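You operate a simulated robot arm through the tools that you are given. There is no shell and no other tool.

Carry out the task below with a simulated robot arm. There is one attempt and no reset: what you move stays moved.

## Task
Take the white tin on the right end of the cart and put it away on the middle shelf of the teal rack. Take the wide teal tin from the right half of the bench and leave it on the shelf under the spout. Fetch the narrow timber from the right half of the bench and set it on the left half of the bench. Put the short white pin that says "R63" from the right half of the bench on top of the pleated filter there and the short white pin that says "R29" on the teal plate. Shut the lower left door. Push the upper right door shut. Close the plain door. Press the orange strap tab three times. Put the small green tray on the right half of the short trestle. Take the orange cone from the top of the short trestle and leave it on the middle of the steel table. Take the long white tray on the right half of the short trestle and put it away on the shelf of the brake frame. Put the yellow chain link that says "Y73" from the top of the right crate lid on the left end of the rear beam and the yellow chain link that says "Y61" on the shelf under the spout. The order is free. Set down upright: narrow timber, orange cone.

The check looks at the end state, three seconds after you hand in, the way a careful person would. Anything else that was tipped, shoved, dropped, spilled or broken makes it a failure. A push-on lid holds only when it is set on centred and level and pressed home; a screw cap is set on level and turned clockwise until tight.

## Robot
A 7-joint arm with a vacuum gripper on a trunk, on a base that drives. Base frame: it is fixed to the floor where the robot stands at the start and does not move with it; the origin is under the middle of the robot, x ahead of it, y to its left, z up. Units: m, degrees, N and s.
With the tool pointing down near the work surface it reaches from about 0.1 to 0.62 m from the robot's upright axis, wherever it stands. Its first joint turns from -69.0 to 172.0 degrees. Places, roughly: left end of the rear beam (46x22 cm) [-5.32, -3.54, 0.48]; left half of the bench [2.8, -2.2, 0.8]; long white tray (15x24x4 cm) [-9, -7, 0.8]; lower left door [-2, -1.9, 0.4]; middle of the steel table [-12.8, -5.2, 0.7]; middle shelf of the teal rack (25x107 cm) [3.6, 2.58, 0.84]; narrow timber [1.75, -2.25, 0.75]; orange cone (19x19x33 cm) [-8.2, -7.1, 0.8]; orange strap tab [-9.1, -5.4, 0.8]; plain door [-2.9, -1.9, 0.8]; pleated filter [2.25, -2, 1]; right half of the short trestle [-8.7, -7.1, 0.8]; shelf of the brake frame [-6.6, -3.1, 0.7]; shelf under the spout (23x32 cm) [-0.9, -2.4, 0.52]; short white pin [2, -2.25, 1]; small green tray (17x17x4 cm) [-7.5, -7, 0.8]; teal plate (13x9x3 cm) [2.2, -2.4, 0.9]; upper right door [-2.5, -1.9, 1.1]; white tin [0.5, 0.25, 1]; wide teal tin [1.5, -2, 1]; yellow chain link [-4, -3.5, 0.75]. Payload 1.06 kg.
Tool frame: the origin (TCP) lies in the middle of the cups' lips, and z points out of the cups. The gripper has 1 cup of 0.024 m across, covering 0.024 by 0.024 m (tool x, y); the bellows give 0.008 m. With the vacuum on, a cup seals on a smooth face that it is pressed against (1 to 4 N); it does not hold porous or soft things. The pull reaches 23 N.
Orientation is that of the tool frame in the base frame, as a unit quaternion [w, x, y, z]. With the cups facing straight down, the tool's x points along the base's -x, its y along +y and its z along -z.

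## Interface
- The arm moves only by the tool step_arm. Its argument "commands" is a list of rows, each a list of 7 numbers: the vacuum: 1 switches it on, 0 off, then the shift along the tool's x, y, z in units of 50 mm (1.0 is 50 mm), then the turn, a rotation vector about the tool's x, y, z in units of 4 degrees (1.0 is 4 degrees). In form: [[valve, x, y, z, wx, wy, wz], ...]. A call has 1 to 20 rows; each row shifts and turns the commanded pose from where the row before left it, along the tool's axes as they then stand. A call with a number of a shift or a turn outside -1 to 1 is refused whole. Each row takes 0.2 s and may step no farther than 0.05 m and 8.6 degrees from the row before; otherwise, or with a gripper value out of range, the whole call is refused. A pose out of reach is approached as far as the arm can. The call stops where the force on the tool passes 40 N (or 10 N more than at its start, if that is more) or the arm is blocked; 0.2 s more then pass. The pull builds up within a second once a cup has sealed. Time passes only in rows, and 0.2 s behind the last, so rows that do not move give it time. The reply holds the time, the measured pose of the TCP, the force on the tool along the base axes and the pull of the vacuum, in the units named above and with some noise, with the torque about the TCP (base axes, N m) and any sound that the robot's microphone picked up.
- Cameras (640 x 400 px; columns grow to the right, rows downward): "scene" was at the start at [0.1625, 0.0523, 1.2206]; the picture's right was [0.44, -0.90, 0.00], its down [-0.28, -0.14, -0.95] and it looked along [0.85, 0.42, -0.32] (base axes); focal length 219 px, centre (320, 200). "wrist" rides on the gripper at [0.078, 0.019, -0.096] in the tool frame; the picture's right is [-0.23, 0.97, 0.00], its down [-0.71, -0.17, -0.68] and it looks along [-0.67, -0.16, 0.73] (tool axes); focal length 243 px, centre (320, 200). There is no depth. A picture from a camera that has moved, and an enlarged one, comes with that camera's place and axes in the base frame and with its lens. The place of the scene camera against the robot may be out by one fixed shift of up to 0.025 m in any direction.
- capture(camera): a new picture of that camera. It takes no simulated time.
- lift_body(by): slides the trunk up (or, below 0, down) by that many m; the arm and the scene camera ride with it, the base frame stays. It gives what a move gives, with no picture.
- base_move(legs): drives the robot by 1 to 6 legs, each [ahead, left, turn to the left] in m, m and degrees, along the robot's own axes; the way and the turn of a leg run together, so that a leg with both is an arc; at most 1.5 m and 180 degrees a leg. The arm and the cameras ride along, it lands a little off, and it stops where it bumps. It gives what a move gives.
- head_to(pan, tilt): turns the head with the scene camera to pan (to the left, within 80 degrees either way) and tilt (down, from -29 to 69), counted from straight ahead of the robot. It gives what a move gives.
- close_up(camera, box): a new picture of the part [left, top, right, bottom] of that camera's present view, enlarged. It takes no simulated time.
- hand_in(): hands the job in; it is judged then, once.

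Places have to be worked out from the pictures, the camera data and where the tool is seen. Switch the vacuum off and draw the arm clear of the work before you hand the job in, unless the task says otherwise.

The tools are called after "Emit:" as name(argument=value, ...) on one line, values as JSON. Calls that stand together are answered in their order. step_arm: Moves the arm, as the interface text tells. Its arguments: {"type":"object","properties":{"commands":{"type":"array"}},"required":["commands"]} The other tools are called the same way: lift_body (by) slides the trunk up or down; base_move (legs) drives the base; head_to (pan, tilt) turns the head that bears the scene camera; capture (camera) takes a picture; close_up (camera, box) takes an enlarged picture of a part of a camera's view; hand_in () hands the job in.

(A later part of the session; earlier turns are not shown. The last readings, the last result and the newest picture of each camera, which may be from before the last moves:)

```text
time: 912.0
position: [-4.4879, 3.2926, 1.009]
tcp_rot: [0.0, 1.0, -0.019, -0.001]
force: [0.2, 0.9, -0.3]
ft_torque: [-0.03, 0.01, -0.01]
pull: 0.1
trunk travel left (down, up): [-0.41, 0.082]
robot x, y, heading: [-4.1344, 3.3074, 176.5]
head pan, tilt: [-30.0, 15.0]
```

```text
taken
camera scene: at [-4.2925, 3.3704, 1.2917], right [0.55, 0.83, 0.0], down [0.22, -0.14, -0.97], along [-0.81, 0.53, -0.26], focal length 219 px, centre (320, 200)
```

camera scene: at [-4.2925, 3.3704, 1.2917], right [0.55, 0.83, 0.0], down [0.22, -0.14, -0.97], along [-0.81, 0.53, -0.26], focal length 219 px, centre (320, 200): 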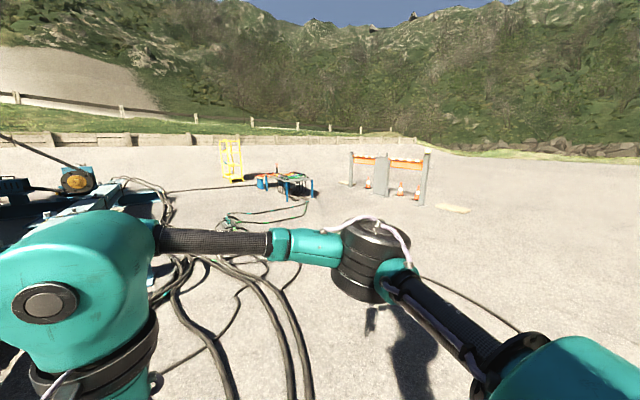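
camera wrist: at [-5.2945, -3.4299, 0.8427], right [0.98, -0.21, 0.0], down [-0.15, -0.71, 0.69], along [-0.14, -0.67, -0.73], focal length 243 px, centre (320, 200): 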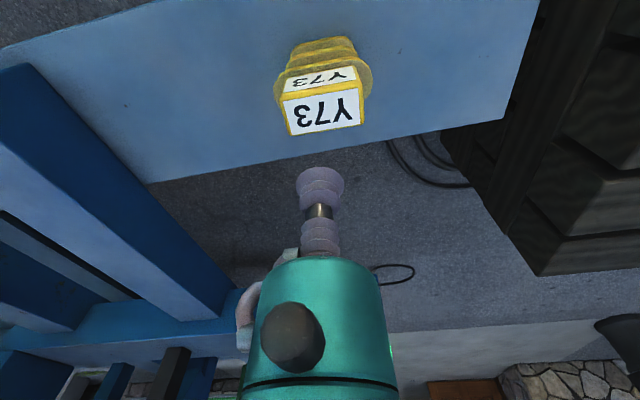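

Open yard ahead. Driving west along y≈3.3.

Emit:
base_move(legs=[[1.5, 0, 3.5], [1.5, 0, 0], [1.5, 0, 0], [1.5, 0, 0]])

Emit:
head_to(pan=60, tilt=10)

Emit:
capture(camera="scene")

Emit:
head_to(pan=20, tilt=10)

Emit:
capture(camera="scene")

```text
time: 939.9
position: [-10.4258, 3.2332, 1.008]
tcp_rot: [-0.001, 1.0, 0.018, 0.0]
force: [0.1, -0.4, 0.3]
ft_torque: [0.02, 0.01, 0.01]
pull: 0.2
trunk travel left (down, up): [-0.41, 0.082]
robot x, y, heading: [-10.0723, 3.2717, -179.0]
head pan, tilt: [-30.0, 15.0]
stopped in leg 4: the robot was blocked; the commanded pose is now the measured one
```

```text
time: 941.6
position: [-10.4266, 3.2324, 1.0088]
tcp_rot: [-0.001, 1.0, 0.017, 0.0]
force: [0.6, 0.2, -0.2]
ft_torque: [0.01, 0.01, -0.02]
pull: 0.0
trunk travel left (down, up): [-0.41, 0.082]
robot x, y, heading: [-10.0766, 3.2705, -179.3]
head pan, tilt: [60.0, 10.0]
```

```text
taken
camera scene: at [-10.1994, 3.1989, 1.2998], right [-0.87, 0.49, 0.0], down [0.08, 0.15, -0.98], along [-0.48, -0.86, -0.17], focal length 219 px, centre (320, 200)
```

scene: 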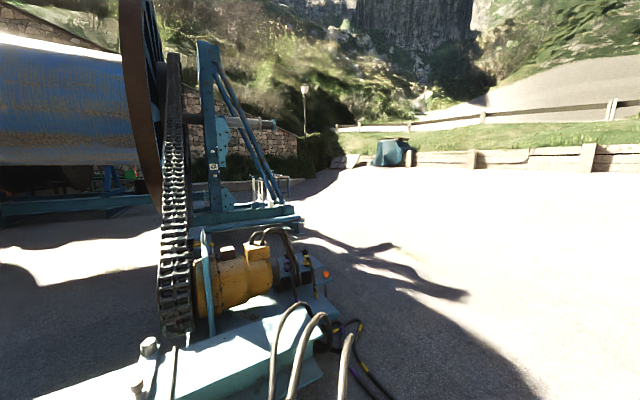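

```text
time: 942.6
position: [-10.4261, 3.2333, 1.0085]
tcp_rot: [-0.001, 1.0, 0.018, -0.001]
force: [-0.2, 0.3, 0.2]
ft_torque: [0.04, 0.01, 0.0]
pull: 0.0
trunk travel left (down, up): [-0.41, 0.082]
robot x, y, heading: [-10.0736, 3.2709, -178.9]
head pan, tilt: [20.0, 10.0]
```

```text
taken
camera scene: at [-10.2409, 3.247, 1.2998], right [-0.36, 0.93, 0.0], down [0.16, 0.06, -0.98], along [-0.92, -0.35, -0.17], focal length 219 px, centre (320, 200)
```

scene: 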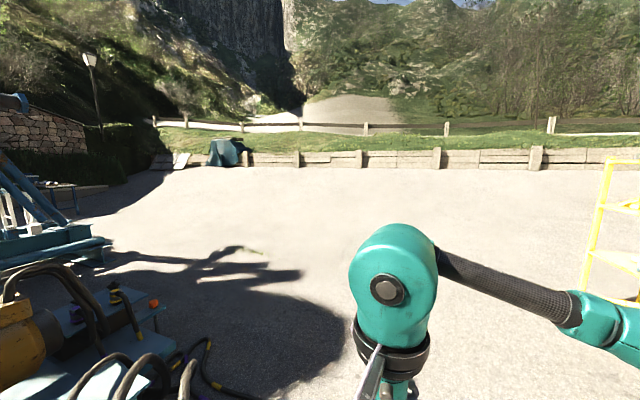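

I was stopped near the winch's hoses. I'll step slightly right and continue, then turn south.

Emit:
base_move(legs=[[-0.1, -0.4, 0], [1.3, 0, 0], [0, 0, 89]])

Emit:
head_to(pan=0, tilt=12)

Emit:
capture(camera="scene")

Emit:
head_to(pan=35, tilt=12)

Emit:
capture(camera="scene")

```text
time: 956.6
position: [-11.2764, 3.2971, 1.0097]
tcp_rot: [-0.001, 0.707, 0.707, 0.0]
force: [0.0, -0.6, -0.2]
ft_torque: [0.01, -0.03, -0.01]
pull: 0.0
trunk travel left (down, up): [-0.41, 0.082]
robot x, y, heading: [-11.3019, 3.6526, -91.1]
head pan, tilt: [20.0, 10.0]
```

```text
time: 957.4
position: [-11.2767, 3.2962, 1.0089]
tcp_rot: [0.0, 0.706, 0.708, -0.001]
force: [0.3, -0.7, -0.1]
ft_torque: [0.03, -0.01, -0.01]
pull: 0.1
trunk travel left (down, up): [-0.41, 0.082]
robot x, y, heading: [-11.2989, 3.6514, -91.3]
head pan, tilt: [0.0, 12.0]
```

```text
taken
camera scene: at [-11.3167, 3.4991, 1.2966], right [-1.0, 0.02, 0.0], down [0.0, 0.21, -0.98], along [-0.02, -0.98, -0.21], focal length 219 px, centre (320, 200)
```

scene: 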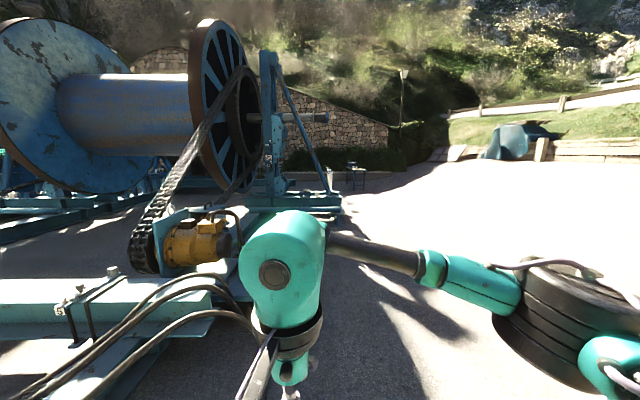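

```text
time: 958.4
position: [-11.2762, 3.2964, 1.0092]
tcp_rot: [-0.001, 0.706, 0.708, -0.001]
force: [-0.2, -0.1, 0.7]
ft_torque: [0.02, -0.01, -0.01]
pull: 0.0
trunk travel left (down, up): [-0.41, 0.082]
robot x, y, heading: [-11.3005, 3.6498, -91.2]
head pan, tilt: [35.0, 12.0]
```

```text
taken
camera scene: at [-11.2631, 3.5149, 1.2966], right [-0.83, -0.56, 0.0], down [-0.12, 0.17, -0.98], along [0.54, -0.81, -0.21], focal length 219 px, centre (320, 200)
```

scene: 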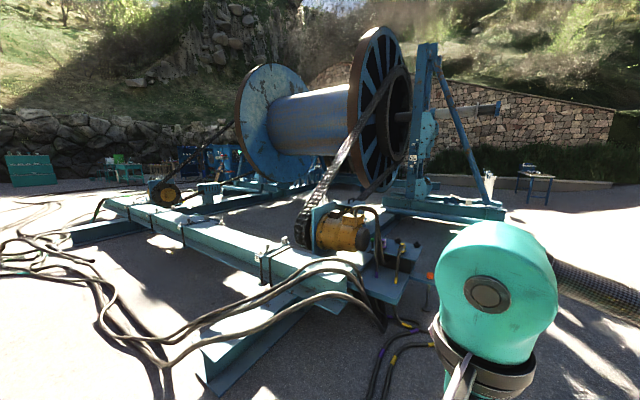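

The way south is open west of the machine (its west end is near x≈-11.9, y≈-1.2). Driving southwest around it.

Emit:
base_move(legs=[[1.3, -0.7, 1.2], [1.3, -0.7, 0], [1.4, -0.1, 0]])

Emit:
head_to(pan=0, tilt=12)

Emit:
capture(camera="scene")

Emit:
head_to(pan=45, tilt=12)

Emit:
capture(camera="scene")

```text
time: 978.8
position: [-12.828, -0.5582, 1.014]
tcp_rot: [-0.004, 0.693, 0.721, -0.016]
force: [0.0, -0.4, 0.7]
ft_torque: [0.04, 0.02, 0.0]
pull: 0.0
trunk travel left (down, up): [-0.41, 0.082]
robot x, y, heading: [-12.8825, -0.225, -92.4]
head pan, tilt: [35.0, 12.0]
stopped in leg 3: the robot was blocked; the commanded pose is now the measured one
```

```text
time: 979.8
position: [-12.8271, -0.5583, 1.0121]
tcp_rot: [-0.004, 0.693, 0.721, -0.017]
force: [0.1, 0.1, 0.0]
ft_torque: [0.01, 0.02, 0.0]
pull: 0.0
trunk travel left (down, up): [-0.41, 0.082]
robot x, y, heading: [-12.8873, -0.2273, -92.6]
head pan, tilt: [0.0, 12.0]
```

```text
taken
camera scene: at [-12.8754, -0.3652, 1.2981], right [-1.0, 0.04, 0.02], down [-0.01, 0.2, -0.98], along [-0.05, -0.98, -0.2], focal length 219 px, centre (320, 200)
```

scene: 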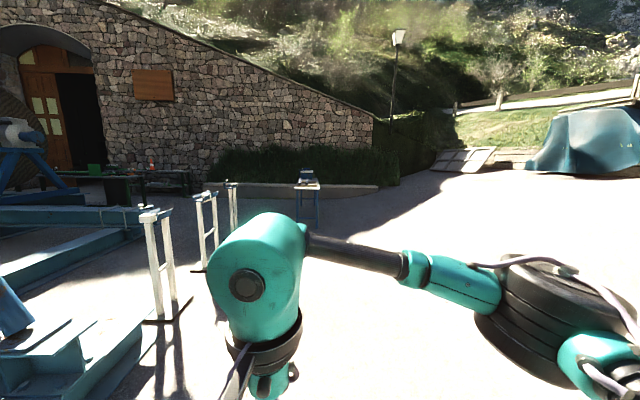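

```text
time: 981.0
position: [-12.827, -0.5582, 1.0117]
tcp_rot: [-0.004, 0.693, 0.721, -0.016]
force: [0.1, 0.8, -0.8]
ft_torque: [0.01, -0.01, -0.01]
pull: 0.0
trunk travel left (down, up): [-0.41, 0.082]
robot x, y, heading: [-12.8839, -0.2273, -92.8]
head pan, tilt: [45.0, 12.0]
```

```text
taken
camera scene: at [-12.8086, -0.3413, 1.2963], right [-0.74, -0.67, 0.02], down [-0.16, 0.14, -0.98], along [0.65, -0.72, -0.22], focal length 219 px, centre (320, 200)
```

scene: 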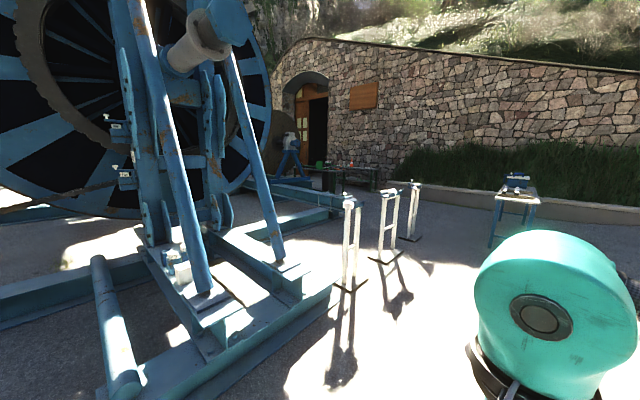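

Blocked again, and the robot seems slightly tilted. I'll look down around my feet.

Emit:
head_to(pan=0, tilt=60)

Emit:
capture(camera="scene")

Emit:
head_to(pan=-60, tilt=40)

Emit:
capture(camera="scene")

Emit:
capture(camera="wrist")

```text
time: 982.1
position: [-12.8282, -0.5586, 1.0136]
tcp_rot: [-0.005, 0.692, 0.721, -0.016]
force: [0.3, -0.1, 0.5]
ft_torque: [-0.03, 0.0, -0.04]
pull: 0.1
trunk travel left (down, up): [-0.41, 0.082]
robot x, y, heading: [-12.8851, -0.2289, -92.6]
head pan, tilt: [0.0, 60.0]
```

```text
taken
camera scene: at [-12.876, -0.3401, 1.2266], right [-1.0, 0.04, 0.02], down [0.03, 0.86, -0.51], along [-0.04, -0.51, -0.86], focal length 219 px, centre (320, 200)
```

scene: 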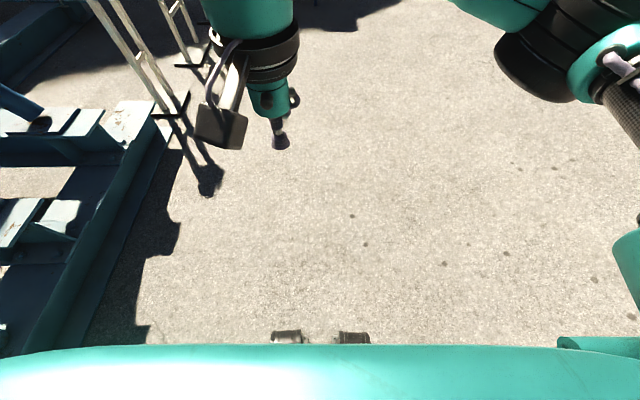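

```text
time: 983.4
position: [-12.8273, -0.5582, 1.0118]
tcp_rot: [-0.005, 0.692, 0.722, -0.015]
force: [0.4, 0.5, -0.4]
ft_torque: [0.03, 0.01, 0.0]
pull: 0.1
trunk travel left (down, up): [-0.41, 0.082]
robot x, y, heading: [-12.8846, -0.2267, -92.7]
head pan, tilt: [-60.0, 40.0]
```

```text
taken
camera scene: at [-12.9479, -0.3128, 1.2547], right [-0.46, 0.89, 0.0], down [0.55, 0.29, -0.78], along [-0.69, -0.36, -0.62], focal length 219 px, centre (320, 200)
```

scene: 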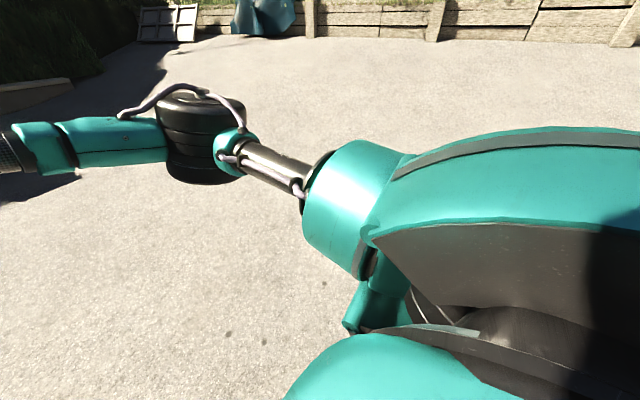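

```text
taken
camera wrist: at [-12.808, -0.4782, 1.1075], right [0.98, -0.2, -0.03], down [-0.12, -0.7, 0.7], along [-0.15, -0.68, -0.71], focal length 243 px, centre (320, 200)
```

wrist: 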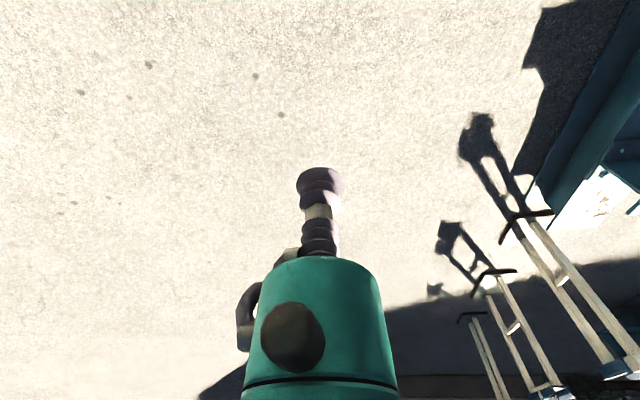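

Nothing stands in the way; the ground seems slightly uneven here. I'll try continuing south in shorter legs.

Emit:
base_move(legs=[[0.5, 0, 2.5]])

```text
time: 986.3
position: [-12.8285, -1.0427, 1.0122]
tcp_rot: [-0.004, 0.67, 0.742, -0.015]
force: [-0.3, -0.7, 0.4]
ft_torque: [0.04, 0.0, -0.02]
pull: 0.0
trunk travel left (down, up): [-0.41, 0.082]
robot x, y, heading: [-12.8946, -0.7175, -90.8]
head pan, tilt: [-60.0, 40.0]
stopped in leg 1: the robot was blocked; the commanded pose is now the measured one
```

Emit:
head_to(pan=80, tilt=50)

Emit:
capture(camera="scene")

Emit:
head_to(pan=-80, tilt=55)

Emit:
capture(camera="scene")

```text
time: 988.5
position: [-12.8279, -1.0429, 1.0111]
tcp_rot: [-0.005, 0.67, 0.742, -0.013]
force: [-0.9, -0.6, -0.1]
ft_torque: [-0.01, 0.01, 0.02]
pull: 0.0
trunk travel left (down, up): [-0.41, 0.082]
robot x, y, heading: [-12.8978, -0.7181, -90.8]
head pan, tilt: [80.0, 50.0]
```

```text
taken
camera scene: at [-12.815, -0.7813, 1.2371], right [-0.19, -0.98, 0.01], down [-0.76, 0.14, -0.63], along [0.62, -0.12, -0.78], focal length 219 px, centre (320, 200)
```

scene: 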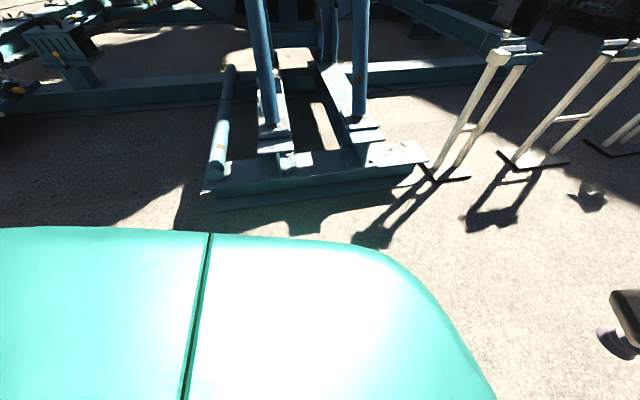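

```text
time: 991.0
position: [-12.8277, -1.0428, 1.0099]
tcp_rot: [-0.005, 0.67, 0.742, -0.013]
force: [0.1, 1.2, 0.0]
ft_torque: [-0.01, -0.01, 0.01]
pull: 0.1
trunk travel left (down, up): [-0.41, 0.082]
robot x, y, heading: [-12.8949, -0.7169, -91.1]
head pan, tilt: [-80.0, 55.0]
```

```text
taken
camera scene: at [-12.962, -0.7789, 1.233], right [-0.16, 0.99, 0.0], down [0.8, 0.13, -0.59], along [-0.58, -0.1, -0.81], focal length 219 px, centre (320, 200)
```

scene: 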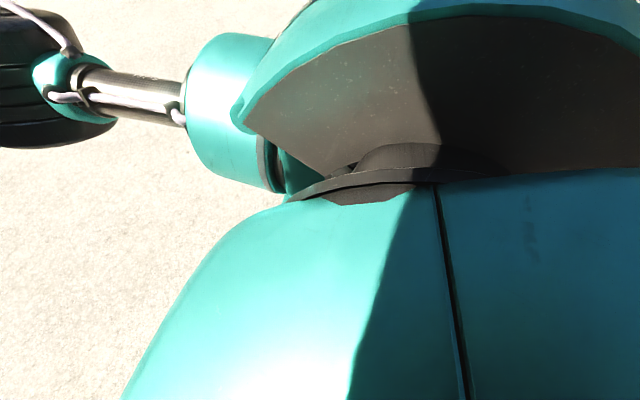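

Nothing near me; it's just uneven ground tripping the check. Continuing south toward the steel table area.

Emit:
base_move(legs=[[0.7, 0, 0], [0.7, 0.2, 0], [0.7, 0.2, 0]])

Emit:
head_to(pan=45, tilt=12)

Emit:
capture(camera="scene")

```text
time: 993.6
position: [-12.8286, -1.4754, 1.0059]
tcp_rot: [-0.007, 0.66, 0.751, -0.007]
force: [0.1, -0.5, 0.6]
ft_torque: [-0.01, 0.03, -0.02]
pull: 0.2
trunk travel left (down, up): [-0.41, 0.082]
robot x, y, heading: [-12.8996, -1.1485, -90.6]
head pan, tilt: [-80.0, 55.0]
stopped in leg 1: the robot was blocked; the commanded pose is now the measured one
```

```text
time: 995.6
position: [-12.8271, -1.4758, 1.0061]
tcp_rot: [-0.007, 0.661, 0.75, -0.006]
force: [-0.9, 0.6, -0.6]
ft_torque: [0.0, 0.03, 0.02]
pull: 0.0
trunk travel left (down, up): [-0.41, 0.082]
robot x, y, heading: [-12.8998, -1.1412, -90.5]
head pan, tilt: [45.0, 12.0]
```

```text
taken
camera scene: at [-12.8326, -1.2751, 1.2949], right [-0.72, -0.7, 0.0], down [-0.16, 0.15, -0.98], along [0.68, -0.7, -0.22], focal length 219 px, centre (320, 200)
```

scene: 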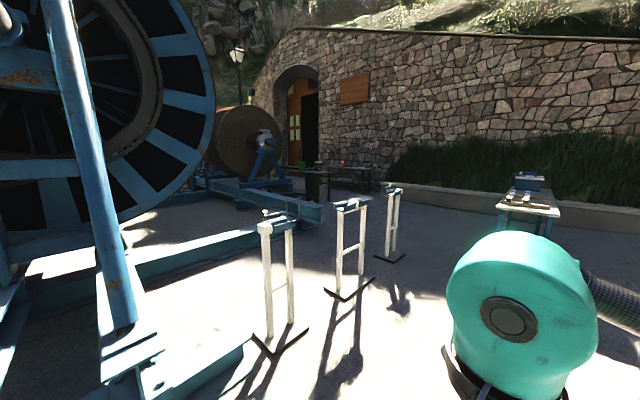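

The arm has drifted slightly relative to the body, as if something pushed it. I'll check what surrounds the arm before going on.

Emit:
head_to(pan=-20, tilt=35)

Emit:
capture(camera="scene")

Emit:
step_arm(commands=[[0, 0, 0, -0.2, 0, 0, 0], [0, 0, 0, 0, 0, 0, 0], [0, 0, 0, 0, 0, 0, 0]])

Emit:
capture(camera="wrist")

```text
time: 997.0
position: [-12.8274, -1.4763, 1.0053]
tcp_rot: [-0.008, 0.661, 0.75, -0.007]
force: [-0.8, -0.8, 0.3]
ft_torque: [0.05, -0.03, -0.02]
pull: 0.0
trunk travel left (down, up): [-0.41, 0.082]
robot x, y, heading: [-12.8992, -1.147, -90.6]
head pan, tilt: [-20.0, 35.0]
```

```text
taken
camera scene: at [-12.9292, -1.2903, 1.2591], right [-0.94, 0.35, 0.01], down [0.19, 0.54, -0.82], along [-0.3, -0.76, -0.57], focal length 219 px, centre (320, 200)
```

scene: 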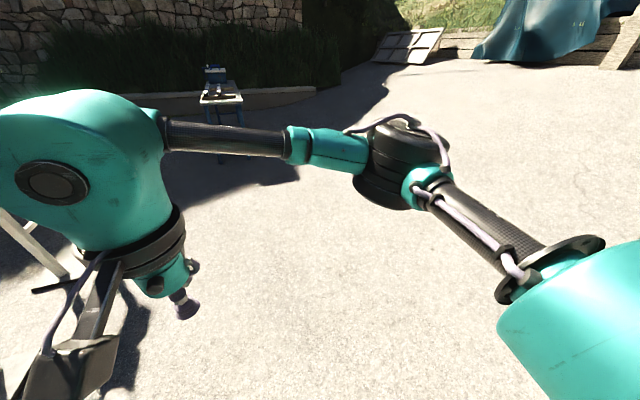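

```text
time: 997.8
position: [-12.8272, -1.4742, 1.0159]
tcp_rot: [-0.007, 0.662, 0.75, -0.007]
force: [0.5, 0.0, -0.4]
ft_torque: [0.01, 0.02, -0.03]
pull: 0.1
trunk travel left (down, up): [-0.41, 0.082]
robot x, y, heading: [-12.8996, -1.1415, -90.7]
head pan, tilt: [-20.0, 35.0]
```

```text
taken
camera wrist: at [-12.8157, -1.3939, 1.113], right [0.99, -0.11, -0.02], down [-0.07, -0.72, 0.69], along [-0.09, -0.68, -0.73], focal length 243 px, centre (320, 200)
```

wrist: 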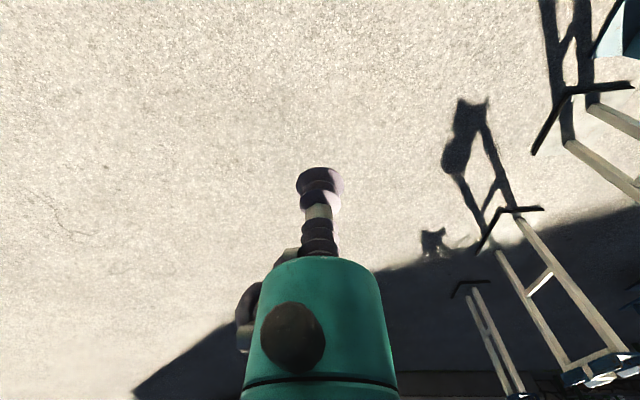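

Emit:
base_move(legs=[[0.8, 0, 0]])

Emit:
base_move(legs=[[0.8, 0, 0]])

```text
time: 998.7
position: [-12.8279, -1.4791, 1.0208]
tcp_rot: [-0.002, 0.659, 0.752, -0.011]
force: [0.1, -0.3, -0.5]
ft_torque: [0.02, 0.0, 0.0]
pull: 0.1
trunk travel left (down, up): [-0.41, 0.082]
robot x, y, heading: [-12.9008, -1.1541, -90.5]
head pan, tilt: [-20.0, 35.0]
stopped in leg 1: the robot was blocked; the commanded pose is now the measured one
```

```text
time: 999.4
position: [-12.8273, -1.4799, 1.0203]
tcp_rot: [-0.001, 0.657, 0.754, -0.011]
force: [-0.4, -0.6, -0.1]
ft_torque: [0.0, -0.04, -0.04]
pull: 0.2
trunk travel left (down, up): [-0.41, 0.082]
robot x, y, heading: [-12.8989, -1.1558, -90.7]
head pan, tilt: [-20.0, 35.0]
stopped in leg 1: the robot was blocked; the commanded pose is now the measured one
```

I'm stuck, although nothing is in front. Perhaps a foot snagged something behind me; I'll turn the wrist camera backwards to look at my feet and behind.

Emit:
step_arm(commands=[[0, 0, 0, 0, 0, 0, 1], [0, 0, 0, 0, 0, 0, 1], [0, 0, 0, 0, 0, 0, 1], [0, 0, 0, 0, 0, 0, 1], [0, 0, 0, 0, 0, 0, 1], [0, 0, 0, 0, 0, 0, 1], [0, 0, 0, 0, 0, 0, 1], [0, 0, 0, 0, 0, 0, 1], [0, 0, 0, 0, 0, 0, 1], [0, 0, 0, 0, 0, 0, 1], [0, 0, 0, 0, 0, 0, 1], [0, 0, 0, 0, 0, 0, 1], [0, 0, 0, 0, 0, 0, 1], [0, 0, 0, 0, 0, 0, 1], [0, 0, 0, 0, 0, 0, 1], [0, 0, 0, 0, 0, 0, 1], [0, 0, 0, 0, 0, 0, 1], [0, 0, 0, 0, 0, 0, 1], [0, 0, 0, 0, 0, 0, 1], [0, 0, 0, 0, 0, 0, 1]])

Emit:
step_arm(commands=[[0, 0, 0, 0, 0, 0, 1], [0, 0, 0, 0, 0, 0, 1], [0, 0, 0, 0, 0, 0, 1], [0, 0, 0, 0, 0, 0, 1], [0, 0, 0, 0, 0, 0, 1], [0, 0, 0, 0, 0, 0, 1], [0, 0, 0, 0, 0, 0, 1], [0, 0, 0, 0, 0, 0, 1], [0, 0, 0, 0, 0, 0, 1], [0, 0, 0, 0, 0, 0, 1], [0, 0, 0, 0, 0, 0, 1], [0, 0, 0, 0, 0, 0, 1], [0, 0, 0, 0, 0, 0, 1], [0, 0, 0, 0, 0, 0, 1], [0, 0, 0, 0, 0, 0, 1], [0, 0, 0, 0, 0, 0, 1], [0, 0, 0, 0, 0, 0, 1]])

Emit:
capture(camera="wrist")

```text
time: 1003.6
position: [-12.828, -1.4801, 1.0201]
tcp_rot: [0.005, 0.988, 0.153, -0.009]
force: [-0.5, 0.0, 0.2]
ft_torque: [-0.01, 0.0, 0.03]
pull: 0.2
trunk travel left (down, up): [-0.41, 0.082]
robot x, y, heading: [-12.8956, -1.1551, -90.6]
head pan, tilt: [-20.0, 35.0]
```

```text
time: 1007.2
position: [-12.8281, -1.4826, 1.0179]
tcp_rot: [0.009, 0.905, -0.426, -0.006]
force: [0.5, 0.8, 0.5]
ft_torque: [0.02, -0.02, -0.01]
pull: 0.1
trunk travel left (down, up): [-0.41, 0.082]
robot x, y, heading: [-12.8925, -1.1597, -90.5]
head pan, tilt: [-20.0, 35.0]
```

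```text
taken
camera wrist: at [-12.7895, -1.5528, 1.1158], right [-0.9, -0.44, 0.02], down [-0.31, 0.66, 0.68], along [-0.31, 0.61, -0.73], focal length 243 px, centre (320, 200)
```

wrist: 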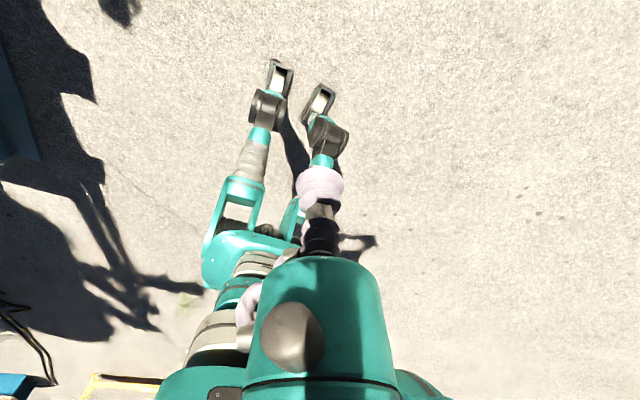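

Nothing is snagged. I'll try moving east by 0.5 m and then south, in case there is a low ridge here.

Emit:
base_move(legs=[[-0.15, 0.5, 0]])

Emit:
base_move(legs=[[0.6, 0, 0]])

```text
time: 1012.0
position: [-12.3428, -1.3422, 1.0199]
tcp_rot: [0.009, 0.902, -0.432, -0.003]
force: [0.4, 0.1, 0.5]
ft_torque: [0.01, -0.04, 0.03]
pull: 0.0
trunk travel left (down, up): [-0.41, 0.082]
robot x, y, heading: [-12.4019, -1.0148, -91.4]
head pan, tilt: [-20.0, 35.0]
```

```text
time: 1015.4
position: [-12.3615, -1.9365, 1.0192]
tcp_rot: [0.008, 0.9, -0.435, -0.004]
force: [-0.3, 0.1, 0.4]
ft_torque: [0.02, -0.04, 0.04]
pull: 0.1
trunk travel left (down, up): [-0.41, 0.082]
robot x, y, heading: [-12.4197, -1.6071, -91.9]
head pan, tilt: [-20.0, 35.0]
```

That works — x≈-12.4 is free. I'll rotate the wrist back and continue south.

Emit:
step_arm(commands=[[0, 0, 0, 0, 0, 0, -1], [0, 0, 0, 0, 0, 0, -1], [0, 0, 0, 0, 0, 0, -1], [0, 0, 0, 0, 0, 0, -1], [0, 0, 0, 0, 0, 0, -1], [0, 0, 0, 0, 0, 0, -1], [0, 0, 0, 0, 0, 0, -1], [0, 0, 0, 0, 0, 0, -1], [0, 0, 0, 0, 0, 0, -1], [0, 0, 0, 0, 0, 0, -1], [0, 0, 0, 0, 0, 0, -1], [0, 0, 0, 0, 0, 0, -1], [0, 0, 0, 0, 0, 0, -1], [0, 0, 0, 0, 0, 0, -1], [0, 0, 0, 0, 0, 0, -1], [0, 0, 0, 0, 0, 0, -1], [0, 0, 0, 0, 0, 0, -1], [0, 0, 0, 0, 0, 0, -1], [0, 0, 0, 0, 0, 0, -1], [0, 0, 0, 0, 0, 0, -1]])

Emit:
step_arm(commands=[[0, 0, 0, 0, 0, 0, -1], [0, 0, 0, 0, 0, 0, -1], [0, 0, 0, 0, 0, 0, -1], [0, 0, 0, 0, 0, 0, -1], [0, 0, 0, 0, 0, 0, -1], [0, 0, 0, 0, 0, 0, -1], [0, 0, 0, 0, 0, 0, -1], [0, 0, 0, 0, 0, 0, -1], [0, 0, 0, 0, 0, 0, -1], [0, 0, 0, 0, 0, 0, -1], [0, 0, 0, 0, 0, 0, -1], [0, 0, 0, 0, 0, 0, -1], [0, 0, 0, 0, 0, 0, -1], [0, 0, 0, 0, 0, 0, -1], [0, 0, 0, 0, 0, 0, -1]])

Emit:
base_move(legs=[[1.0, 0, 1.9], [0.9, 0, 0]])

Emit:
head_to(pan=40, tilt=12)

Emit:
capture(camera="scene")

Emit:
head_to(pan=75, tilt=12)

Emit:
capture(camera="scene")

```text
time: 1019.6
position: [-12.3623, -1.9359, 1.0179]
tcp_rot: [0.004, 0.969, 0.246, -0.009]
force: [0.1, 0.2, 1.0]
ft_torque: [-0.01, -0.01, 0.01]
pull: 0.0
trunk travel left (down, up): [-0.41, 0.082]
robot x, y, heading: [-12.4163, -1.6116, -91.8]
head pan, tilt: [-20.0, 35.0]
```

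```text
time: 1022.8
position: [-12.3623, -1.9352, 1.0187]
tcp_rot: [0.001, 0.716, 0.698, -0.008]
force: [-0.9, -0.6, -0.5]
ft_torque: [-0.01, 0.01, -0.02]
pull: 0.1
trunk travel left (down, up): [-0.41, 0.082]
robot x, y, heading: [-12.4212, -1.6095, -91.9]
head pan, tilt: [-20.0, 35.0]
```

```text
time: 1032.5
position: [-12.34, -3.8648, 1.0187]
tcp_rot: [0.0, 0.7, 0.714, -0.008]
force: [0.7, -0.6, 0.0]
ft_torque: [0.05, 0.0, -0.01]
pull: 0.0
trunk travel left (down, up): [-0.41, 0.082]
robot x, y, heading: [-12.4123, -3.5407, -89.4]
head pan, tilt: [-20.0, 35.0]
```

```text
time: 1033.8
position: [-12.3392, -3.8642, 1.0187]
tcp_rot: [0.0, 0.699, 0.715, -0.008]
force: [0.1, -0.1, -0.4]
ft_torque: [0.01, 0.0, -0.02]
pull: 0.1
trunk travel left (down, up): [-0.41, 0.082]
robot x, y, heading: [-12.415, -3.5447, -89.0]
head pan, tilt: [40.0, 12.0]
```

```text
taken
camera scene: at [-12.3617, -3.6695, 1.2965], right [-0.76, -0.66, 0.0], down [-0.14, 0.16, -0.98], along [0.64, -0.74, -0.21], focal length 219 px, centre (320, 200)
```

scene: 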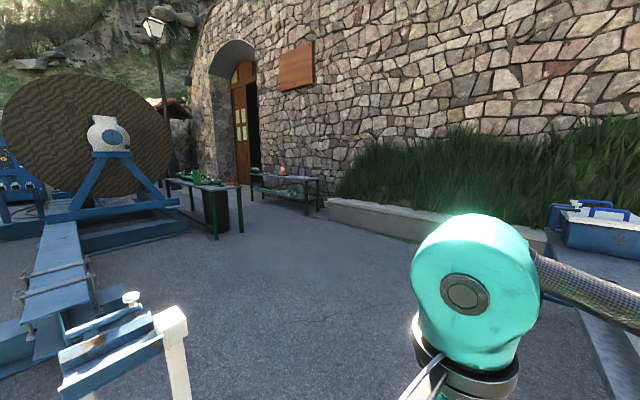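

```text
time: 1034.8
position: [-12.3401, -3.8644, 1.019]
tcp_rot: [0.0, 0.7, 0.715, -0.009]
force: [-0.2, -0.6, 0.0]
ft_torque: [-0.02, 0.03, -0.02]
pull: 0.1
trunk travel left (down, up): [-0.41, 0.082]
robot x, y, heading: [-12.4137, -3.5423, -89.1]
head pan, tilt: [75.0, 12.0]
```

```text
taken
camera scene: at [-12.3324, -3.6217, 1.2966], right [-0.24, -0.97, 0.0], down [-0.2, 0.05, -0.98], along [0.95, -0.24, -0.21], focal length 219 px, centre (320, 200)
```

scene: 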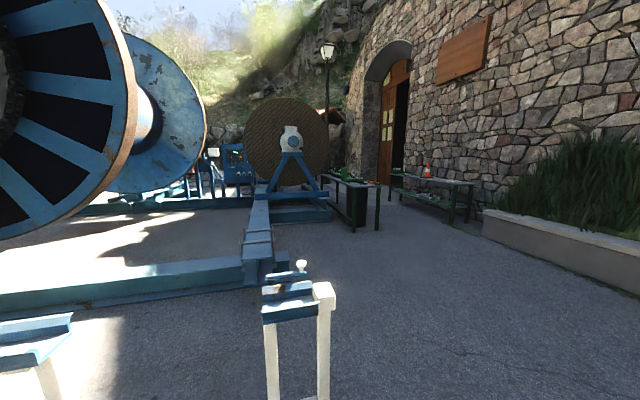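

I can see the two trestle benches in front of the house (cone on the far one) and the steel table to my right. I'll head to the nearer bench with the strap tab at about (-9.1,-5.4).

Emit:
base_move(legs=[[0.7, 0.3, -1.0], [0, 1.2, 0], [0, 1.1, 0]])

Emit:
head_to(pan=10, tilt=20)

Emit:
capture(camera="scene")

```text
time: 1058.8
position: [-9.7155, -4.5319, 1.0191]
tcp_rot: [0.001, 0.704, 0.71, -0.008]
force: [0.3, -0.1, 0.2]
ft_torque: [-0.02, -0.03, -0.01]
pull: 0.0
trunk travel left (down, up): [-0.41, 0.082]
robot x, y, heading: [-9.7836, -4.207, -89.8]
head pan, tilt: [75.0, 12.0]
```

```text
time: 1060.2
position: [-9.7161, -4.5306, 1.0202]
tcp_rot: [0.0, 0.704, 0.71, -0.009]
force: [-0.4, -0.1, -0.7]
ft_torque: [0.02, 0.02, -0.02]
pull: 0.0
trunk travel left (down, up): [-0.41, 0.082]
robot x, y, heading: [-9.7832, -4.2044, -90.0]
head pan, tilt: [10.0, 20.0]
```

```text
taken
camera scene: at [-9.7794, -4.3564, 1.2835], right [-0.98, -0.18, 0.0], down [-0.06, 0.34, -0.94], along [0.17, -0.92, -0.34], focal length 219 px, centre (320, 200)
```

scene: 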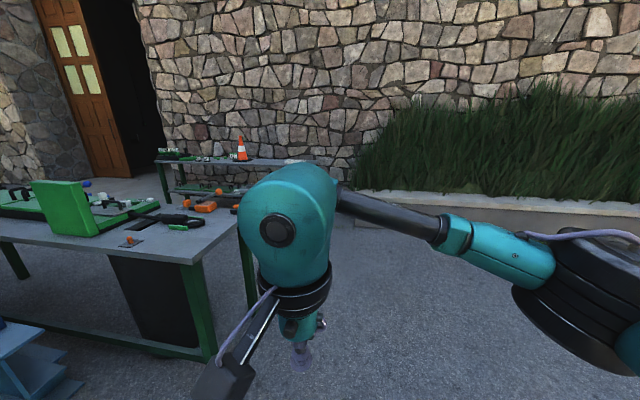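

Emit:
close_up(camera="scene", box=[0, 150, 260, 290])

Emit:
close_up(camera="scene", box=[140, 120, 360, 240])

```text
2.46 times, centred on (130, 220) of scene
camera zoom: at [-9.7794, -4.3564, 1.2835], right [-0.98, -0.18, 0.0], down [-0.06, 0.34, -0.94], along [0.17, -0.92, -0.34], focal length 538 px, centre (788, 151)
```

zoom: 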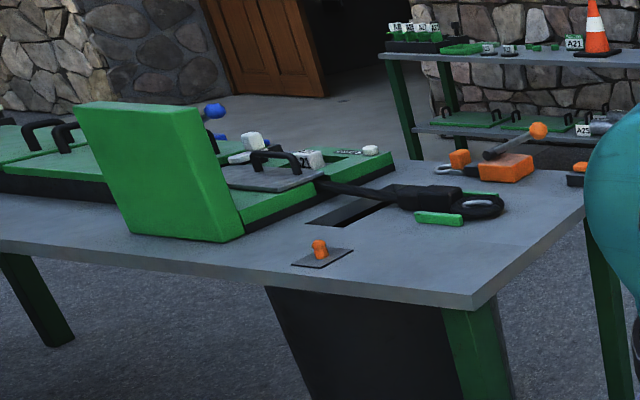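

```text
2.91 times, centred on (250, 180) of scene
camera zoom: at [-9.7794, -4.3564, 1.2835], right [-0.98, -0.18, 0.0], down [-0.06, 0.34, -0.94], along [0.17, -0.92, -0.34], focal length 636 px, centre (524, 258)
```

zoom: 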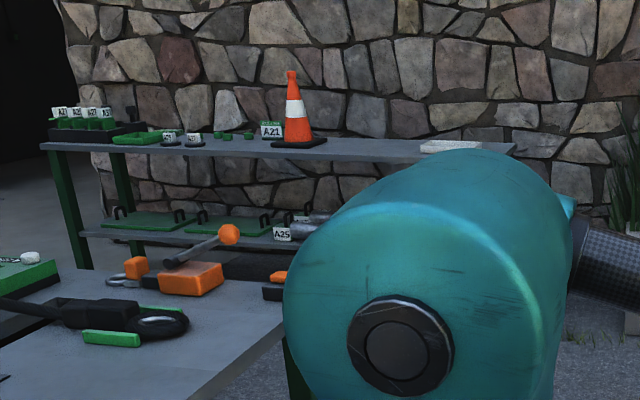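

A small orange part sits at the bench's right end near (-9.06,-5.44), partly hidden behind my arm. I'll move closer to see it properly.

Emit:
base_move(legs=[[0.1, 0.55, 0]])

Emit:
head_to(pan=0, tilt=40)

Emit:
capture(camera="scene")

Emit:
capture(camera="wrist")

```text
time: 1065.5
position: [-9.1581, -4.6245, 1.0186]
tcp_rot: [0.0, 0.703, 0.711, -0.009]
force: [1.1, -0.1, 0.2]
ft_torque: [0.0, -0.02, 0.0]
pull: 0.0
trunk travel left (down, up): [-0.41, 0.082]
robot x, y, heading: [-9.2273, -4.2985, -89.8]
head pan, tilt: [10.0, 20.0]
```

```text
time: 1066.4
position: [-9.1575, -4.6243, 1.019]
tcp_rot: [0.0, 0.703, 0.711, -0.008]
force: [0.3, 0.1, 0.4]
ft_torque: [-0.01, 0.0, 0.04]
pull: 0.0
trunk travel left (down, up): [-0.41, 0.082]
robot x, y, heading: [-9.2279, -4.3001, -89.6]
head pan, tilt: [0.0, 40.0]
```

```text
taken
camera scene: at [-9.2374, -4.443, 1.2522], right [-1.0, -0.01, 0.0], down [0.0, 0.64, -0.77], along [0.0, -0.77, -0.64], focal length 219 px, centre (320, 200)
```

scene: 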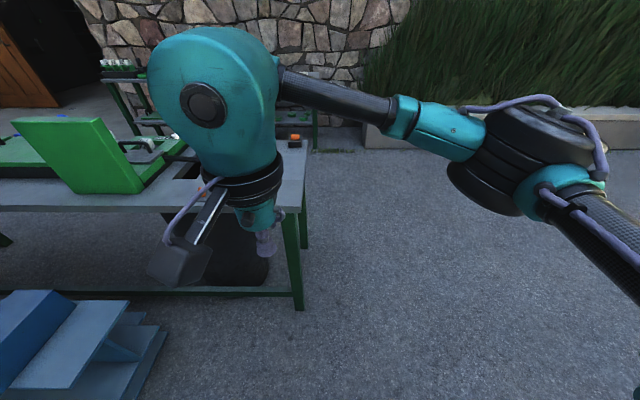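

```text
taken
camera wrist: at [-9.1372, -4.5447, 1.1148], right [0.97, -0.23, -0.01], down [-0.16, -0.7, 0.7], along [-0.16, -0.68, -0.72], focal length 243 px, centre (320, 200)
```

wrist: 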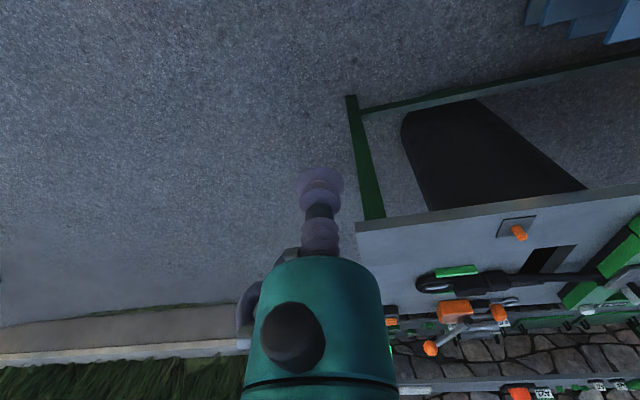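

Emit:
close_up(camera="scene", box=[260, 110, 340, 200])

Emit:
close_up(camera="wrist", box=[350, 200, 640, 380])

```text
4.44 times, centred on (300, 155) of scene
camera zoom: at [-9.2374, -4.443, 1.2522], right [-1.0, -0.01, 0.0], down [0.0, 0.64, -0.77], along [0.0, -0.77, -0.64], focal length 972 px, centre (409, 400)
```

zoom: 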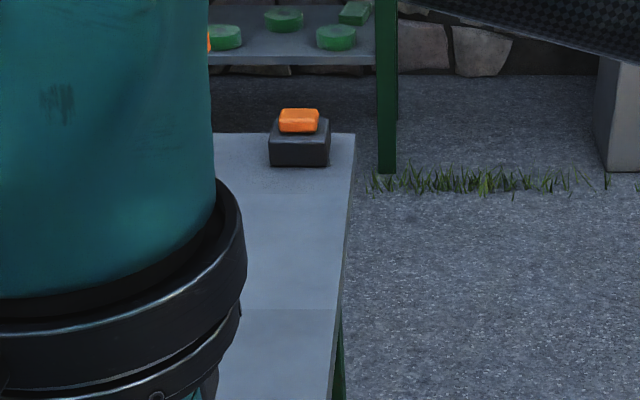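

```text
2.21 times, centred on (495, 290) of wrist
camera zoom: at [-9.1372, -4.5447, 1.1148], right [0.97, -0.23, -0.01], down [-0.16, -0.7, 0.7], along [-0.16, -0.68, -0.72], focal length 535 px, centre (-66, 1)
```

zoom: 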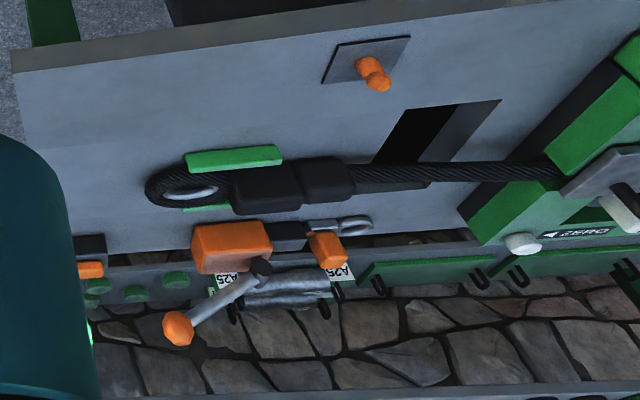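

The orange pad on a small black box at the bench's rear right corner, (-9.12,-5.41), matches the strap tab's place. It's best reached from the bench's west end, so I'll go around and face +x.

Emit:
base_move(legs=[[0, -0.6, 0], [0, 0, 90], [0, -1.1, 0]])

Emit:
head_to(pan=0, tilt=40)

Emit:
capture(camera="scene")

Emit:
capture(camera="wrist")

```text
time: 1085.6
position: [-9.5005, -5.335, 1.0193]
tcp_rot: [0.006, -0.011, 1.0, -0.005]
force: [0.1, 0.3, 0.5]
ft_torque: [-0.02, -0.02, 0.01]
pull: 0.0
trunk travel left (down, up): [-0.41, 0.082]
robot x, y, heading: [-9.8204, -5.4086, 0.8]
head pan, tilt: [0.0, 40.0]
```

```text
time: 1086.2
position: [-9.4998, -5.3342, 1.0177]
tcp_rot: [0.007, -0.012, 1.0, -0.007]
force: [0.4, -0.2, 0.6]
ft_torque: [-0.02, -0.01, -0.01]
pull: 0.0
trunk travel left (down, up): [-0.41, 0.082]
robot x, y, heading: [-9.8255, -5.4103, 1.2]
head pan, tilt: [0.0, 40.0]
```

```text
taken
camera scene: at [-9.6813, -5.3938, 1.2521], right [0.02, -1.0, 0.0], down [-0.64, -0.01, -0.77], along [0.77, 0.01, -0.64], focal length 219 px, centre (320, 200)
```

scene: 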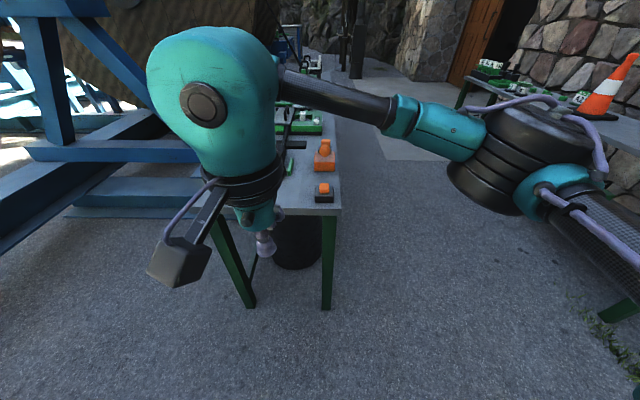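

```text
taken
camera wrist: at [-9.5788, -5.3161, 1.1148], right [0.21, 0.98, -0.01], down [0.7, -0.15, 0.7], along [0.68, -0.15, -0.72], focal length 243 px, centre (320, 200)
```

wrist: 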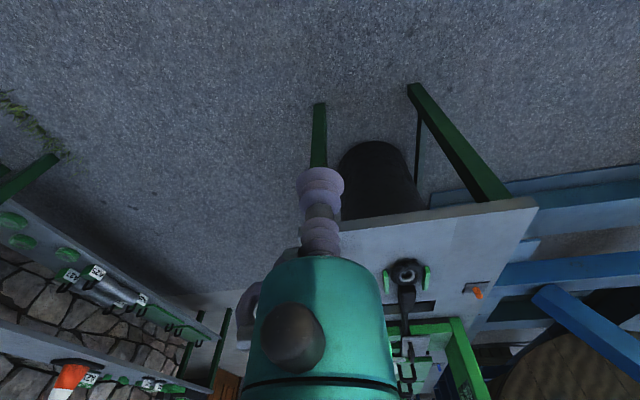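

The tab is straight ahead at about (-9.107,-5.40). I'll drive 0.27 m closer, straighten the tool, and hover over it.

Emit:
base_move(legs=[[0.27, 0, -1.0]])

Emit:
step_arm(commands=[[0, -0.5, -0.4, 0, -0.2, 0.2, 0], [0, -0.5, -0.4, 0, 0, 0, 0], [0, -0.5, -0.3, 0, 0, 0, 0], [0, -0.4, -0.2, 0, 0, 0, 0], [0, 0, 0, 0, 0, 0, 0]])

Emit:
capture(camera="wrist")

Emit:
capture(camera="scene")

```text
time: 1088.1
position: [-9.2292, -5.3377, 1.0198]
tcp_rot: [0.006, -0.003, 1.0, -0.005]
force: [0.5, 0.0, 0.3]
ft_torque: [0.01, 0.01, 0.0]
pull: 0.0
trunk travel left (down, up): [-0.41, 0.082]
robot x, y, heading: [-9.5547, -5.4094, 0.0]
head pan, tilt: [0.0, 40.0]
```

```text
time: 1089.3
position: [-9.1331, -5.4011, 1.0195]
tcp_rot: [-0.001, -0.003, 1.0, 0.001]
force: [-0.4, 0.4, 0.0]
ft_torque: [-0.01, -0.02, -0.02]
pull: 0.1
trunk travel left (down, up): [-0.41, 0.082]
robot x, y, heading: [-9.5544, -5.406, 0.4]
head pan, tilt: [0.0, 40.0]
```

```text
taken
camera wrist: at [-9.2101, -5.3822, 1.117], right [0.23, 0.97, 0.0], down [0.71, -0.17, 0.68], along [0.67, -0.16, -0.73], focal length 243 px, centre (320, 200)
```

wrist: 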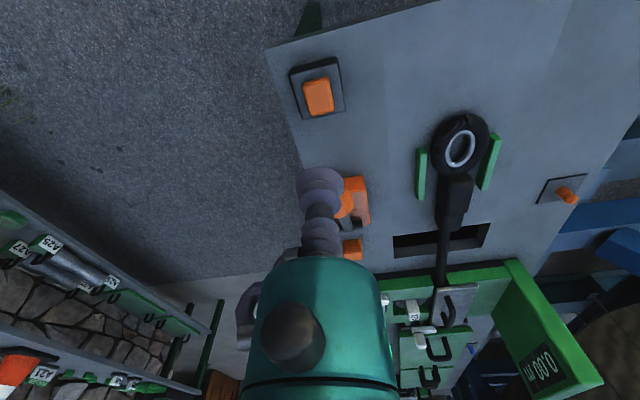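

```text
taken
camera scene: at [-9.4123, -5.3937, 1.2521], right [0.0, -1.0, 0.0], down [-0.64, 0.0, -0.77], along [0.77, 0.0, -0.64], focal length 219 px, centre (320, 200)
```

scene: 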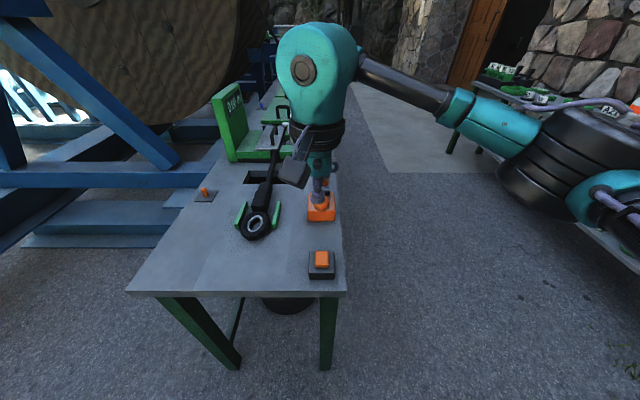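

The pad's centre is at (-9.109,-5.409), top ≈0.82–0.83. Positioning over it and lowering close.

Emit:
step_arm(commands=[[0, -0.48, -0.16, 0.4, 0, 0, 0], [0, 0, 0, 0.9, 0, 0, 0], [0, 0, 0, 0.9, 0, 0, 0], [0, 0, 0, 0.9, 0, 0, 0], [0, 0, 0, 0.3, 0, 0, 0], [0, 0, 0, 0, 0, 0, 0]])

Emit:
capture(camera="wrist")

Emit:
close_up(camera="scene", box=[240, 170, 400, 300])

```text
time: 1090.7
position: [-9.1103, -5.4116, 0.85]
tcp_rot: [-0.001, -0.003, 1.0, 0.001]
force: [-0.5, 0.1, 0.0]
ft_torque: [0.0, -0.01, -0.02]
pull: 0.0
trunk travel left (down, up): [-0.41, 0.082]
robot x, y, heading: [-9.5553, -5.4055, 0.1]
head pan, tilt: [0.0, 40.0]
```

```text
taken
camera wrist: at [-9.1868, -5.3923, 0.9463], right [0.23, 0.97, 0.0], down [0.71, -0.17, 0.68], along [0.67, -0.16, -0.73], focal length 243 px, centre (320, 200)
```

wrist: 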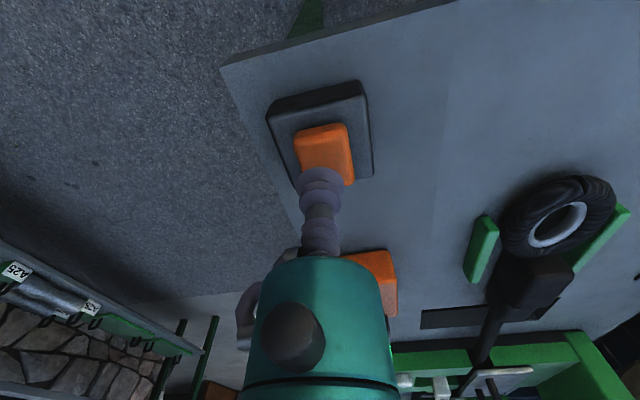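

```text
3.08 times, centred on (320, 235) of scene
camera zoom: at [-9.4123, -5.3938, 1.2521], right [0.0, -1.0, 0.0], down [-0.64, 0.0, -0.77], along [0.77, 0.0, -0.64], focal length 673 px, centre (320, 92)
```

zoom: 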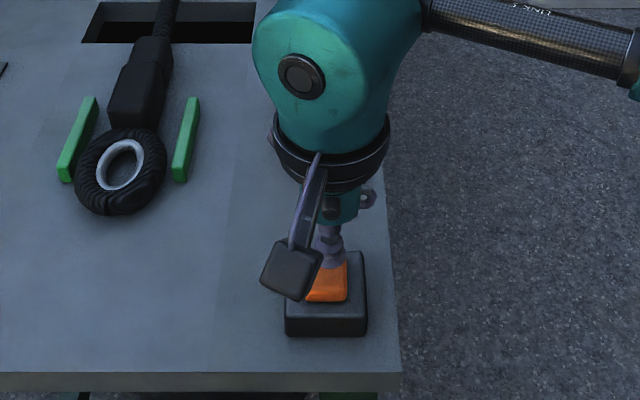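

Centred within ~6 mm; small correction, then the first press in fine steps, listening for a click.

Emit:
step_arm(commands=[[0, 0.12, 0.04, 0.1, 0, 0, 0], [0, 0, 0, 0.1, 0, 0, 0], [0, 0, 0, 0.06, 0, 0, 0], [0, 0, 0, 0, 0, 0, 0]])

```text
time: 1091.7
position: [-9.1165, -5.4097, 0.8367]
tcp_rot: [-0.001, -0.002, 1.0, 0.001]
force: [0.8, -0.5, 0.5]
ft_torque: [0.02, 0.01, 0.0]
pull: 0.1
trunk travel left (down, up): [-0.41, 0.082]
robot x, y, heading: [-9.5548, -5.406, 0.1]
head pan, tilt: [0.0, 40.0]
```

Emit:
step_arm(commands=[[0, 0, 0, 0.06, 0, 0, 0], [0, 0, 0, 0.06, 0, 0, 0], [0, 0, 0, 0, 0, 0, 0]])

```text
time: 1092.5
position: [-9.1163, -5.4086, 0.8308]
tcp_rot: [-0.001, -0.002, 1.0, 0.001]
force: [-1.3, 0.8, -0.2]
ft_torque: [0.0, 0.02, -0.02]
pull: 0.0
trunk travel left (down, up): [-0.41, 0.082]
robot x, y, heading: [-9.5597, -5.4038, 0.0]
head pan, tilt: [0.0, 40.0]
```

Emit:
step_arm(commands=[[0, 0, 0, 0.06, 0, 0, 0], [0, 0, 0, 0.06, 0, 0, 0], [0, 0, 0, 0, 0, 0, 0]])

Emit:
close_up(camera="wrist", box=[240, 60, 420, 240])

```text
time: 1093.3
position: [-9.1171, -5.4079, 0.8233]
tcp_rot: [-0.001, -0.002, 1.0, 0.0]
force: [1.3, -0.3, 1.8]
ft_torque: [-0.02, -0.02, 0.0]
pull: 0.1
trunk travel left (down, up): [-0.41, 0.082]
robot x, y, heading: [-9.5566, -5.4024, 0.1]
head pan, tilt: [0.0, 40.0]
```

```text
2.22 times, centred on (330, 150) of wrist
camera zoom: at [-9.1941, -5.3898, 0.9211], right [0.23, 0.97, 0.0], down [0.71, -0.17, 0.68], along [0.67, -0.16, -0.73], focal length 539 px, centre (298, 311)
```

zoom: 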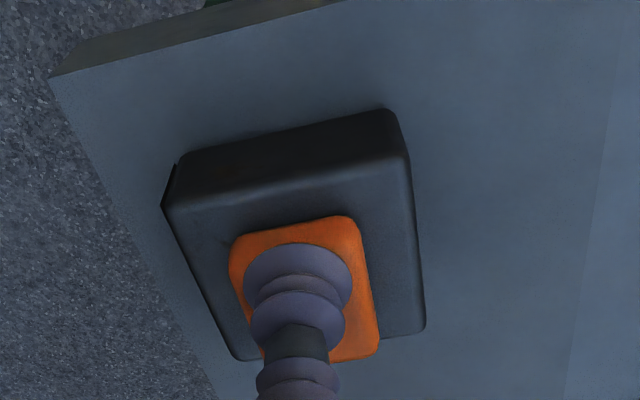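

Contact at z≈0.825. Pressing further.

Emit:
step_arm(commands=[[0, 0, 0, 0.05, 0, 0, 0], [0, 0, 0, 0.05, 0, 0, 0], [0, 0, 0, 0, 0, 0, 0]])

```text
time: 1094.1
position: [-9.1158, -5.4082, 0.8183]
tcp_rot: [0.0, -0.003, 1.0, 0.001]
force: [-1.1, -0.5, 2.6]
ft_torque: [0.02, -0.01, 0.04]
pull: 0.0
trunk travel left (down, up): [-0.41, 0.082]
robot x, y, heading: [-9.5527, -5.4059, 0.2]
head pan, tilt: [0.0, 40.0]
```

Emit:
step_arm(commands=[[0, 0, 0, 0.05, 0, 0, 0], [0, 0, 0, 0.05, 0, 0, 0], [0, 0, 0, 0, 0, 0, 0]])

```text
time: 1094.9
position: [-9.1169, -5.4075, 0.8132]
tcp_rot: [-0.001, -0.002, 1.0, 0.001]
force: [1.0, -2.0, 3.9]
ft_torque: [0.05, 0.01, 0.01]
pull: 0.1
trunk travel left (down, up): [-0.41, 0.082]
robot x, y, heading: [-9.553, -5.4049, 0.3]
head pan, tilt: [0.0, 40.0]
heard: click
```

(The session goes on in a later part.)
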